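You operate a simulated robot arm through the tools that you are given. There is no shell and no other tool. Be economical: measure what you need, move in short steps, check, and stop when the job is done.

You run a simulated robot arm. Do the job below in one go: nothing can be reset, and whatever is moved stays where it is left.

TASK
Stack the white carton marked "72" from the top of the side counter on top of the white carton labelled "75".
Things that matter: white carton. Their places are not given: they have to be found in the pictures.

Only the result counts: the job must be done as asked and must still hold three seconds after the hand-in. Knocking over, shifting, dropping, spilling or breaking anything else fails it.

THE ROBOT
A 7-joint arm with a two-finger parallel gripper, fixed in place. Base frame: the origin is at the foot of the arm, x ahead of it, y to its left, z up; the work surface is at about z = 72. Lengths are in cm, angles in rad, forces in N, time in s.
With the tool pointing down near the work surface it reaches from about 28 to 68 cm from the base axis. Its first joint turns from -1.152 to 1.152 rad. Payload 1.57 kg.
The tool frame sits at the grasp point between the pads (the TCP): z along the fingers, y along the line on which they close. The tips reach 3 cm beyond it. The gripper opens to 11 cm. The fingers are 2.4 cm wide and 1.2 cm thick; the gripper's body (4.8 by 11.2 cm) begins 7.8 cm behind the TCP.
Orientation is that of the tool frame in the base frame, as a unit quaternion [w, x, y, z]. With the fingers straight down and closing along the base's y, the tool's x points along the base's -x, its y along +y and its z along -z.

THE INTERFACE
- The arm moves only by the tool send_rows. Its argument "steps" is text: rows parted by semicolons, each of 5 numbers parted by spaces: the shift along the tool's x, y, z in m, then the turn about the tool's z in rad, then the gripper command, from -1 (shut) to 1 (fully open), values between in proportion. In form: x y z yaw gripper; .... A call has 1 to 20 rows; each row is the pose to reach, as a shift and turn from the pose commanded when the call began, along the tool's axes at that moment. Each row takes 0.2 s and may step no farther than 5 cm and 0.15 rad from the row before; otherwise, or with a gripper value out of range, the whole call is refused. Where a pose cannot be reached the arm comes as near as it can. A force on the tool above 40 N (or 10 N above the force at the start of the call, whichever is more), or a blocked arm, ends the call early, and 0.2 s more pass. Each finger travels about 10.8 cm/s and halts on what it meets, pressing with about 39 N; the grip force reading is that of the motor and also rises with nothing between the fingers. The clock runs only during rows and for 0.2 s after the last one: add rows that repeat a pose to give the fingers time. The reply holds the time, the measured pose of the TCP, the force on the tool along the base axes, the opening and the grip force, in the units named above and with some noise, and new pictures: "views" is both (left out), scene, wrist or none.
- Cameras (640 x 400 px; columns grow to the right, rows downward): "scene" is fixed at [14.43, -37.74, 140.8]; the picture's right is [0.92, -0.39, 0.00], its down [-0.21, -0.49, -0.85] and it looks along [0.33, 0.78, -0.53] (base axes); focal length 330 px, centre (320, 200). "wrist" rides on the gripper at [-3.6, 0, -8] in the tool frame; the picture's right is [0.00, -1.00, 0.00], its down [0.97, 0.00, -0.24] and it looks along [0.24, 0.00, 0.97] (tool axes); focal length 218 px, centre (320, 200).
- point_at(camera, pixels): for up to 12 pixels [column, row] of the newest picture of that camera ("zoom" is the newest enlarged one), the place [x, y, z] in the base frame of the surface seen there, good to about 0.2 cm. The clock stands still meanwhile.
- enlarge(camera, box): a new picture of the part [left, top, right, bottom] of that camera's present view, enlarged. The clock stands still meanwhile.
- hand_in(): hands the job in; it is judged then, once.

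Work in short steps. Measure before you move; look again where a grasp or a placing could have gone wrong, and mend it. You have 60 turns and 120 pictures in all, those below and enlarged ones among them. Open the gripper and draw the arm clear of the work before you hand the job in, unless the task says otherwise; then end with one line.

The tools are called after ">>>" by a JSON object that holds its "method" and its "body". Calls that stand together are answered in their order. send_rows: Moves the arm, as the interface text tells. Its arguments: {"type":"object","properties":{"steps":{"type":"string"},"views":{"type":"string","enum":["both","scene","wrist","none"]}},"required":["steps"]} The other tools are called the same way: point_at (camera, pixels) gives the place of the surface under pixels of a picture; enlarge (camera, box) takes an enlarged picture of a part of a camera's view; hand_in () hands the job in.

At the start:

```text
t: 0.0
eef_pos: [37.56, 28.28, 101.6]
ee_rot: [0.0, 0.0, 1.0, -0.001]
ft_force: [0.6, -0.3, -0.4]
finger_gap: 11.01
finger_force: 0.0
```

scene: 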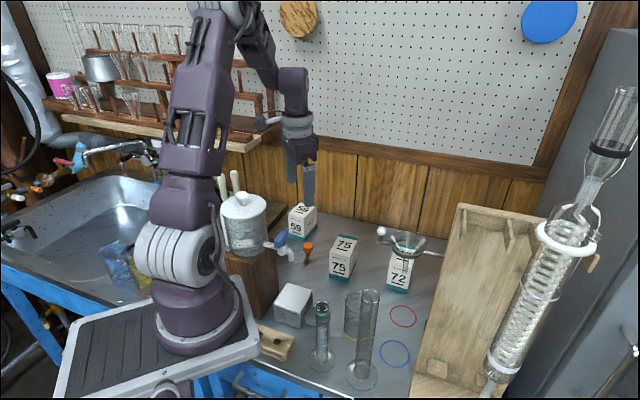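
wrist: 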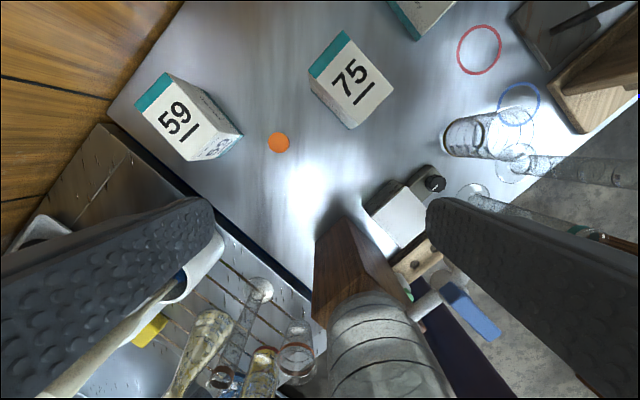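

The scene shows cartons 59, 75 and 72 near (303,222), (343,257), (399,272); a glass dish or funnel seems to be close to or above 72. I enlarge this area.

>>> {"method": "enlarge", "body": {"camera": "scene", "box": [270, 190, 470, 315]}}

>>> {"method": "point_at", "body": {"camera": "scene", "pixels": [[345, 243], [341, 268], [400, 265], [397, 280], [408, 243], [382, 232], [440, 254], [355, 240], [332, 236], [303, 209], [420, 300], [386, 270]]}}

```text
3.20 times, centred on (370, 252) of scene
```

zoom: 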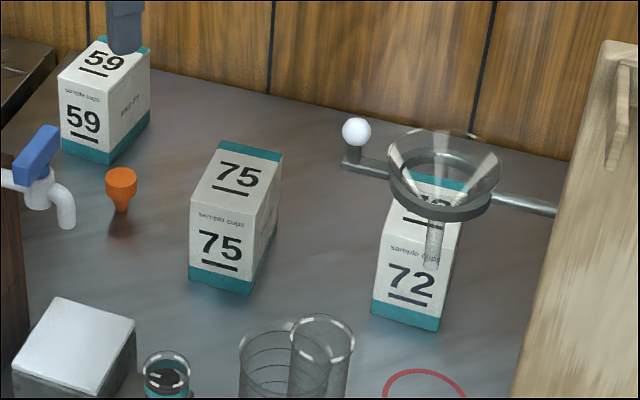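

```text
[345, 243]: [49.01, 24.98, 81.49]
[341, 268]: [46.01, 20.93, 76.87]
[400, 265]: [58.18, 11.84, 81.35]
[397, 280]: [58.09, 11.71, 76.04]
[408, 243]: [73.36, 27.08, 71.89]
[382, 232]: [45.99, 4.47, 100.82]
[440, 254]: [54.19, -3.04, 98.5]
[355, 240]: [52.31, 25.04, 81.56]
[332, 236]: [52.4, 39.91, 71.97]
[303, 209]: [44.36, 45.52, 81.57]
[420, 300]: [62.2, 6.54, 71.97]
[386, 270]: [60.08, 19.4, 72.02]
```

The funnel hangs at z≈99 between the camera and carton 72. I measure the funnel, rod and carton corners precisely.

>>> {"method": "point_at", "body": {"camera": "zoom", "pixels": [[358, 132], [346, 166], [393, 195], [440, 214], [490, 205], [525, 203], [553, 211], [432, 262], [470, 132], [580, 200], [445, 128], [433, 240]]}}

>>> {"method": "point_at", "body": {"camera": "zoom", "pixels": [[222, 145], [280, 156], [256, 220], [194, 204], [191, 278], [248, 292], [374, 311], [437, 329], [386, 224], [448, 268], [463, 186], [404, 171]]}}

>>> {"method": "point_at", "body": {"camera": "wrist", "pixels": [[343, 32], [393, 88], [350, 128], [310, 75], [390, 3], [417, 38], [455, 3], [350, 80], [560, 20], [590, 20], [520, 10]]}}

```text
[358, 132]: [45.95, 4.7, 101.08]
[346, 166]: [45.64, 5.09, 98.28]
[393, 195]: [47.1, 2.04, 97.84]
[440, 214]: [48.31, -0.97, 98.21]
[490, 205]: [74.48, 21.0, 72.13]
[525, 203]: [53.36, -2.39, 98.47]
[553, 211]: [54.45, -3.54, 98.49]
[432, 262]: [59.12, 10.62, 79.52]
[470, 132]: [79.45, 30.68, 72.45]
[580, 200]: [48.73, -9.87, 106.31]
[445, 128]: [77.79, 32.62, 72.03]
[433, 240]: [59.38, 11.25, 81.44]
```

```text
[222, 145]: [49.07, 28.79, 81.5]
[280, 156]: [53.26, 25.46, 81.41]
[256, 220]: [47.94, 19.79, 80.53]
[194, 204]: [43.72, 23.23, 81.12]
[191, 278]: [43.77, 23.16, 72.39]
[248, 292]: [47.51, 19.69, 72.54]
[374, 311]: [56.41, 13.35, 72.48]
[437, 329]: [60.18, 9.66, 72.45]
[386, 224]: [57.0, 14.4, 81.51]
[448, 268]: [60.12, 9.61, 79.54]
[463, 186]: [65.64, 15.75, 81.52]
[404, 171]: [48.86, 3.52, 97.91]
```

```text
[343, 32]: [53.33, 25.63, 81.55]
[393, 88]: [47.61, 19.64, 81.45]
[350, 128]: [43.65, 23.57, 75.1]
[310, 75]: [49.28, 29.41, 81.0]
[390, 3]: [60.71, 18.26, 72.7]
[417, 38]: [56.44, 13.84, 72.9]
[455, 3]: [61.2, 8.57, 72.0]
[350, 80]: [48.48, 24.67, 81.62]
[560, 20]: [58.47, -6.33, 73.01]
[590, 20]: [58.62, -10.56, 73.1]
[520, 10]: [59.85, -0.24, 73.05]
```

Carton 72: centre ≈ (61.1, 14.6), top z 81.5, short axis (5.4 cm) at about -43° in the base frame. Carton 75: centre ≈ (48.5, 24.4), nearly parallel to it. The funnel (≈(50,1), z 98) is off the path, so I move at present height above 72, turning -0.82 about the tool z.

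>>> {"method": "send_rows", "body": {"steps": "-0.039 -0.023 0 -0.137 1; -0.078 -0.046 0 -0.274 1; -0.118 -0.069 0 -0.41 1; -0.157 -0.091 0 -0.547 1; -0.196 -0.114 0 -0.683 1; -0.235 -0.137 0 -0.82 1; -0.235 -0.137 0 -0.82 1; -0.235 -0.137 0 -0.82 1"}}

```text
t: 1.8
eef_pos: [60.92, 14.64, 101.52]
ee_rot: [-0.001, -0.398, 0.917, 0.0]
ft_force: [0.2, 0.6, 0.6]
finger_gap: 10.99
finger_force: 0.2
```

scene: 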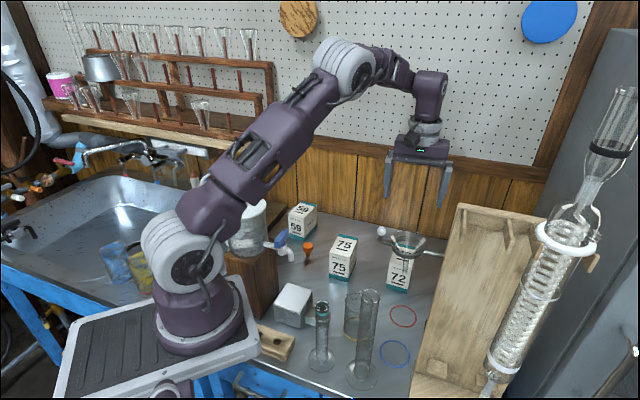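
wrist: 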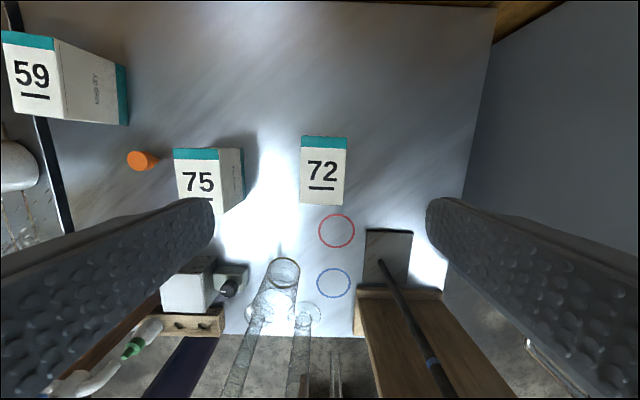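

Above 72 now; the wrist picture shows its top at (301,136)-(345,203), nearly squarely aligned. I measure its corners and 75's.

>>> {"method": "enlarge", "body": {"camera": "wrist", "box": [160, 120, 400, 270]}}

>>> {"method": "point_at", "body": {"camera": "wrist", "pixels": [[303, 138], [346, 139], [342, 202], [301, 202], [175, 151], [216, 150], [223, 210], [388, 232], [410, 232], [380, 270], [362, 287]]}}

```text
2.67 times, centred on (280, 195) of wrist
```

zoom: 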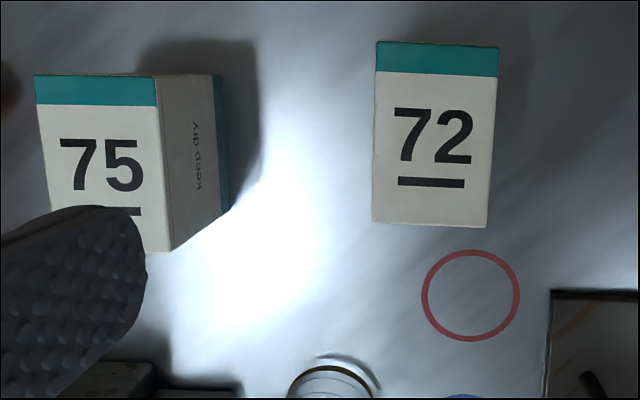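

```text
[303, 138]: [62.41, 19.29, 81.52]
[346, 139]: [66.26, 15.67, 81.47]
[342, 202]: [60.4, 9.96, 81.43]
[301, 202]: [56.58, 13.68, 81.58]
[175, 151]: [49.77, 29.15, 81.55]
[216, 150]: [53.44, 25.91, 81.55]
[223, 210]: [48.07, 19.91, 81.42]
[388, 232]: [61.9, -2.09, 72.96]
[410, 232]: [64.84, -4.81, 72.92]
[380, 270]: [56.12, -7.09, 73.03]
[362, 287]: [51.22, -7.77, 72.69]
```

72's centre is ≈ (61.35, 14.65), turned about +0.04 relative to the tool; 75's centre is ≈ (48.6, 24.5). I descend to TCP z ≈ 78 with small corrections, gripper open.

>>> {"method": "send_rows", "body": {"steps": "-0.0027 -0.0023 0.03 0.04 1; -0.0027 -0.0023 0.07 0.04 1; -0.0027 -0.0023 0.11 0.04 1; -0.0027 -0.0023 0.15 0.04 1; -0.0027 -0.0023 0.19 0.04 1; -0.0027 -0.0023 0.215 0.04 1; -0.0027 -0.0023 0.235 0.04 1; -0.0027 -0.0023 0.235 0.04 1"}}

```text
t: 3.6
eef_pos: [61.27, 14.76, 78.25]
ee_rot: [0.0, -0.38, 0.925, 0.0]
ft_force: [0.3, 0.3, 0.1]
finger_gap: 11.0
finger_force: 0.1
```

scene: 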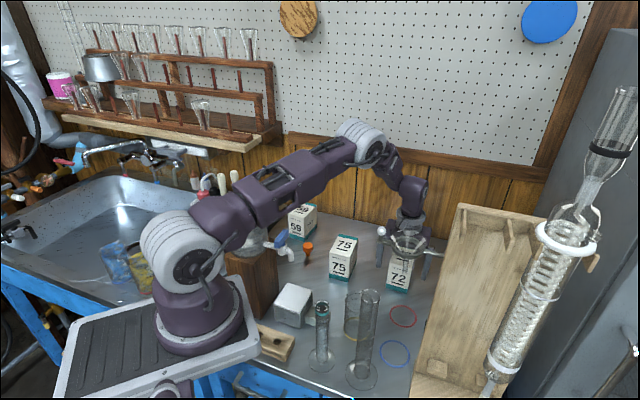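
wrist: 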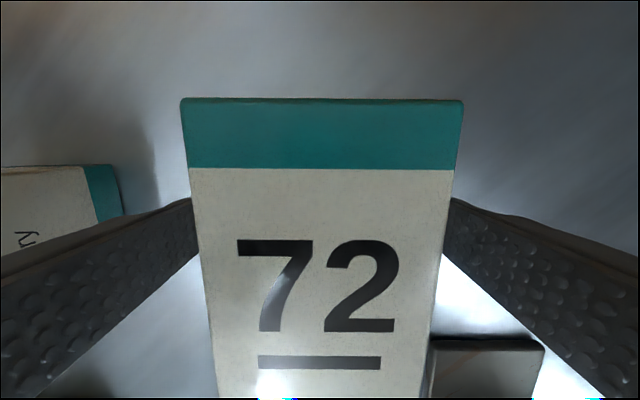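

The carton lies centred and square between the fingers. I close and allow time.

>>> {"method": "send_rows", "body": {"steps": "0 0 0 0 0.5; 0 0 0 0 0.1; 0 0 0 0 -0.2; 0 0 0 0 -0.2; 0 0 0 0 -0.2; 0 0 0 0 -0.2", "views": "wrist"}}

```text
t: 5.0
eef_pos: [61.27, 14.63, 78.15]
ee_rot: [0.0, -0.381, 0.925, 0.0]
ft_force: [1.5, 0.0, 0.4]
finger_gap: 5.74
finger_force: 39.0
```

wrist: 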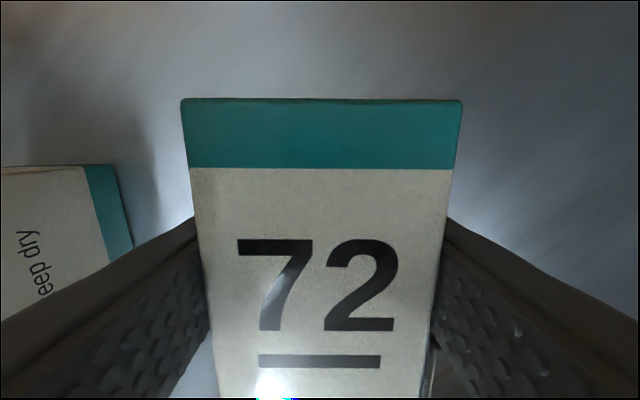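

Gripped (gap 5.74, 39 N). I lift straight up 15 cm.

>>> {"method": "send_rows", "body": {"steps": "0 0 -0.01 0 -0.2; 0 0 -0.03 0 -0.2; 0 0 -0.06 0 -0.2; 0 0 -0.09 0 -0.2; 0 0 -0.12 0 -0.2; 0 0 -0.15 0 -0.2; 0 0 -0.15 0 -0.2"}}

```text
t: 6.6
eef_pos: [61.48, 14.49, 93.1]
ee_rot: [0.0, -0.381, 0.925, 0.0]
ft_force: [0.3, -0.2, -2.4]
finger_gap: 5.76
finger_force: 39.0
```

scene: 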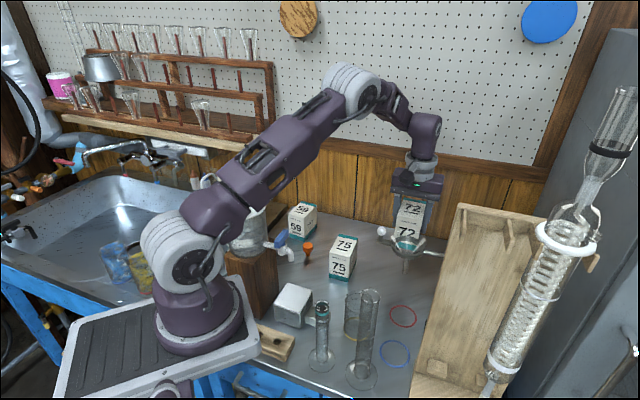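
wrist: 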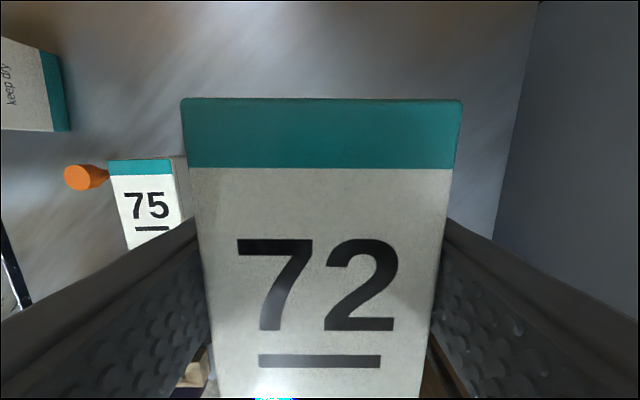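

Lifted, with the carton steady in the grip. I measure its back top edge to know its offset from the TCP.

>>> {"method": "point_at", "body": {"camera": "wrist", "pixels": [[187, 103], [320, 103], [457, 104], [320, 390]]}}

>>> {"method": "point_at", "body": {"camera": "scene", "pixels": [[331, 254], [354, 260], [349, 281], [331, 275], [357, 240], [340, 236]]}}

```text
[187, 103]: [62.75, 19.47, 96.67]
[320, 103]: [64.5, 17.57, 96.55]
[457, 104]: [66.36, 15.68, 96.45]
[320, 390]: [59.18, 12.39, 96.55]
```

```text
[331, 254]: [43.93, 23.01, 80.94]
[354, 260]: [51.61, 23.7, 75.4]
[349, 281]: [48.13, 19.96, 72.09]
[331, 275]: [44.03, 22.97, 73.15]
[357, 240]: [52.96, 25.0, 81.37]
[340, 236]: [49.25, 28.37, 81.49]
```

The carton's centre is ≈ (61.6, 14.65); target (48.6, 24.45), that is tool shift x +0.0236, y +0.161, yaw -0.05. I move at this height (carton bottom ≈ 87, above 81.5).

>>> {"method": "send_rows", "body": {"steps": "0.003 0.02 0 -0.01 -0.2; 0.0085 0.055 0 -0.02 -0.2; 0.0135 0.09 0 -0.03 -0.2; 0.0185 0.125 0 -0.04 -0.2; 0.022 0.15 0 -0.05 -0.2; 0.0236 0.161 0 -0.05 -0.2; 0.0236 0.161 0 -0.05 -0.2; 0.0236 0.161 0 -0.05 -0.2"}}

>>> {"method": "enlarge", "body": {"camera": "scene", "box": [270, 175, 430, 275]}}

>>> {"method": "point_at", "body": {"camera": "wrist", "pixels": [[187, 103], [320, 103], [457, 104]]}}

```text
t: 8.4
eef_pos: [48.41, 24.44, 93.09]
ee_rot: [0.0, -0.403, 0.915, 0.001]
ft_force: [-0.4, -0.5, -1.5]
finger_gap: 5.77
finger_force: 38.9
```

scene: 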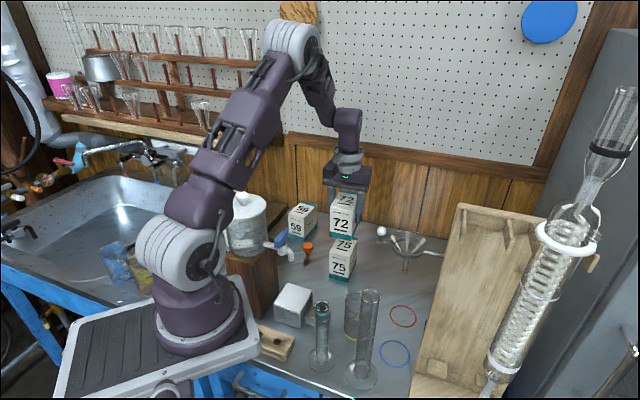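
wrist: 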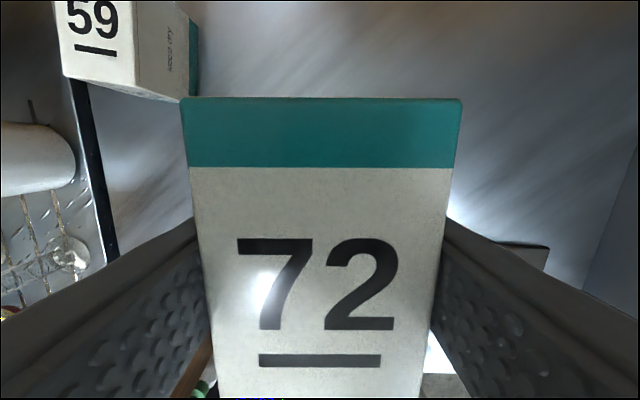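

```text
4.00 times, centred on (350, 225) of scene
```

zoom: 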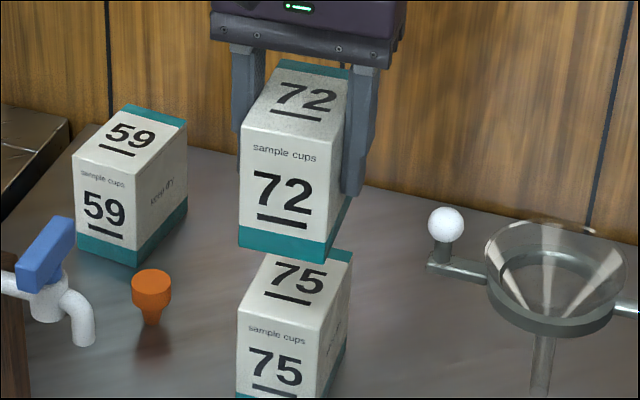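

```text
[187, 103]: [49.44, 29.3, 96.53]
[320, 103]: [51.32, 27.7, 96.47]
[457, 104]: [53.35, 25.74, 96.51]
```

The held carton's back corners, (49.4,29.3) and (53.4,25.7), match 75's (49.5,29.1) and (53.4,25.7). I lower gently by 5.1 cm.

>>> {"method": "send_rows", "body": {"steps": "0 0 0.015 0 -0.2; 0 0 0.03 0 -0.2; 0 0 0.04 0 -0.2; 0 0 0.046 0 -0.2; 0 0 0.049 0 -0.2; 0 0 0.051 0 -0.2; 0 0 0.051 0 -0.2", "views": "none"}}

>>> {"method": "enlarge", "body": {"camera": "scene", "box": [290, 190, 418, 270]}}

```text
t: 10.0
eef_pos: [48.43, 24.3, 88.09]
ee_rot: [-0.001, -0.403, 0.915, -0.001]
ft_force: [-0.5, 0.0, -1.3]
finger_gap: 5.76
finger_force: 39.0
```

```text
5.00 times, centred on (354, 230) of scene
```

zoom: 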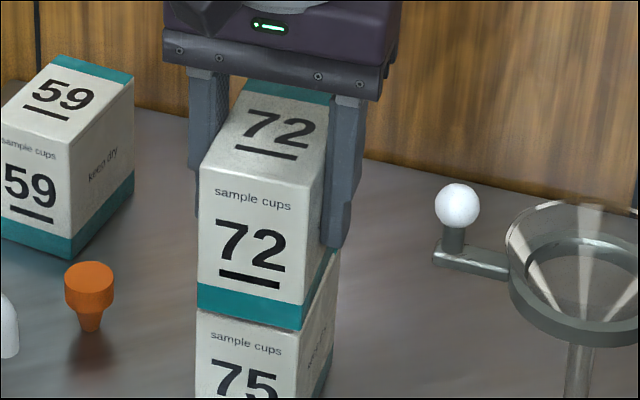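

No contact yet (-1.3 N). I lower in 1 mm steps.

>>> {"method": "send_rows", "body": {"steps": "0 0 0.001 0 -0.2; 0 0 0.002 0 -0.2; 0 0 0.003 0 -0.2; 0 0 0.0035 0 -0.2; 0 0 0.0035 0 -0.2", "views": "none"}}

>>> {"method": "enlarge", "body": {"camera": "scene", "box": [290, 210, 418, 290]}}

```text
t: 11.2
eef_pos: [48.43, 24.5, 87.66]
ee_rot: [0.001, -0.403, 0.915, 0.0]
ft_force: [0.1, 0.1, -1.9]
finger_gap: 5.74
finger_force: 39.2
```

```text
5.00 times, centred on (354, 250) of scene
```

zoom: 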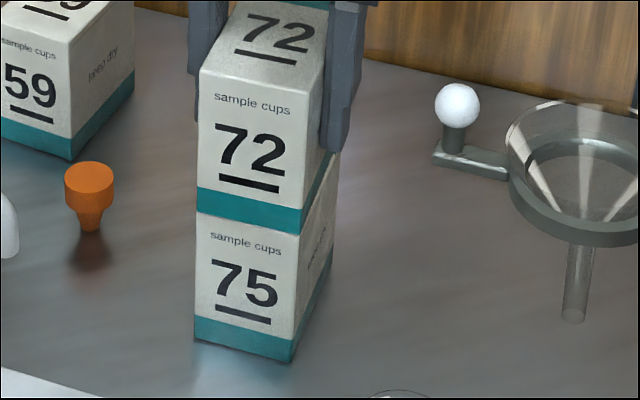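

Well aligned and nearly touching; force is still -1.9 N, so I go on in half-millimetre steps.

>>> {"method": "send_rows", "body": {"steps": "0 0 0.0005 0 -0.2; 0 0 0.001 0 -0.2; 0 0 0.0015 0 -0.2; 0 0 0.0015 0 -0.2", "views": "none"}}

```text
t: 12.2
eef_pos: [48.34, 24.24, 87.63]
ee_rot: [0.001, -0.403, 0.915, 0.0]
ft_force: [-2.5, -0.3, 15.7]
finger_gap: 5.75
finger_force: 38.0
```

Contact made (+15.7 N). I ease 1 mm back to relieve the load, then open.

>>> {"method": "send_rows", "body": {"steps": "0 0 -0.001 0 -0.2; 0 0 -0.001 0 -0.2; 0 0 -0.001 0 0.1; 0 0 -0.001 0 0.3; 0 0 -0.001 0 0.6; 0 0 -0.001 0 0.8; 0 0 -0.001 0 0.8"}}

```text
t: 13.8
eef_pos: [48.37, 24.25, 87.66]
ee_rot: [0.0, -0.403, 0.915, 0.0]
ft_force: [0.6, -0.5, 0.3]
finger_gap: 9.91
finger_force: 0.1
```

scene: 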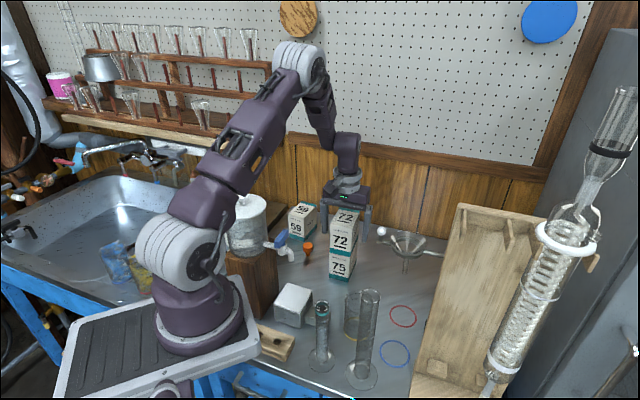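
wrist: 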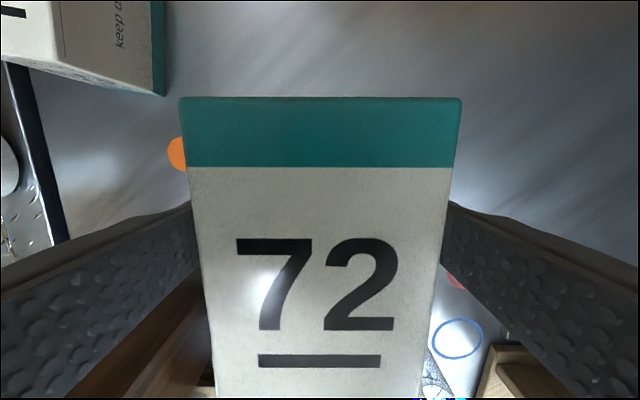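

The stack stands and both fingers are clear. I withdraw straight up 16 cm.

>>> {"method": "send_rows", "body": {"steps": "0 0 -0.01 0 0.8; 0 0 -0.03 0 0.8; 0 0 -0.06 0 0.8; 0 0 -0.09 0 0.8; 0 0 -0.12 0 0.8; 0 0 -0.16 0 0.8; 0 0 -0.16 0 0.8"}}

>>> {"method": "enlarge", "body": {"camera": "scene", "box": [270, 190, 430, 290]}}

```text
t: 15.4
eef_pos: [48.26, 24.53, 103.61]
ee_rot: [0.001, -0.403, 0.915, 0.0]
ft_force: [-0.1, 0.2, -0.6]
finger_gap: 9.92
finger_force: 0.1
```

scene: 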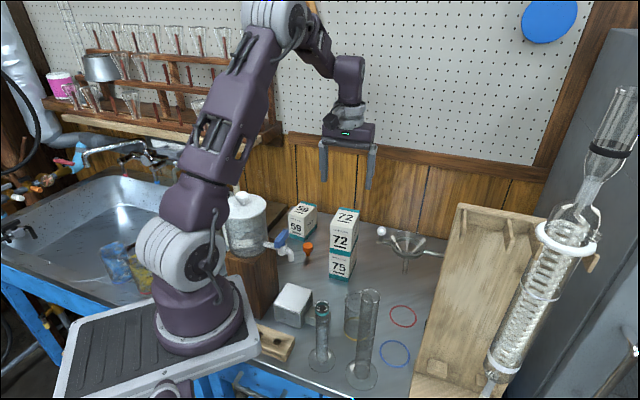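
wrist: 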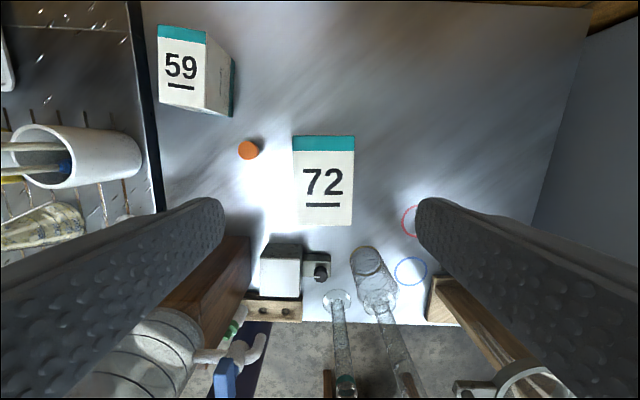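

```text
4.00 times, centred on (350, 240) of scene
```

zoom: 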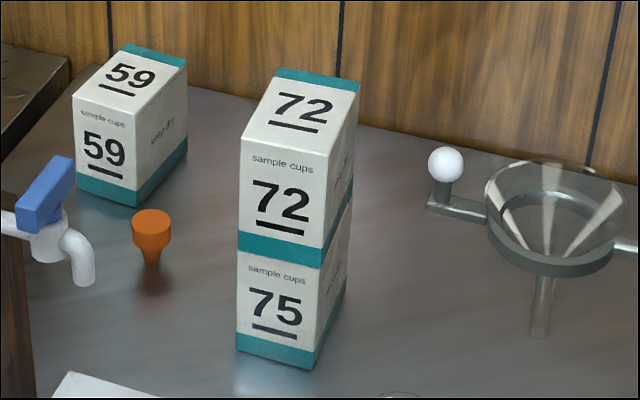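

The stack is square and stable, with the arm clear above it and everything else in its place. I hand in.

>>> {"method": "hand_in", "body": {}}

```text
The job is handed in.
```

Carton "72" is stacked squarely on carton "75", the gripper is open and clear above it, and nothing else was moved.
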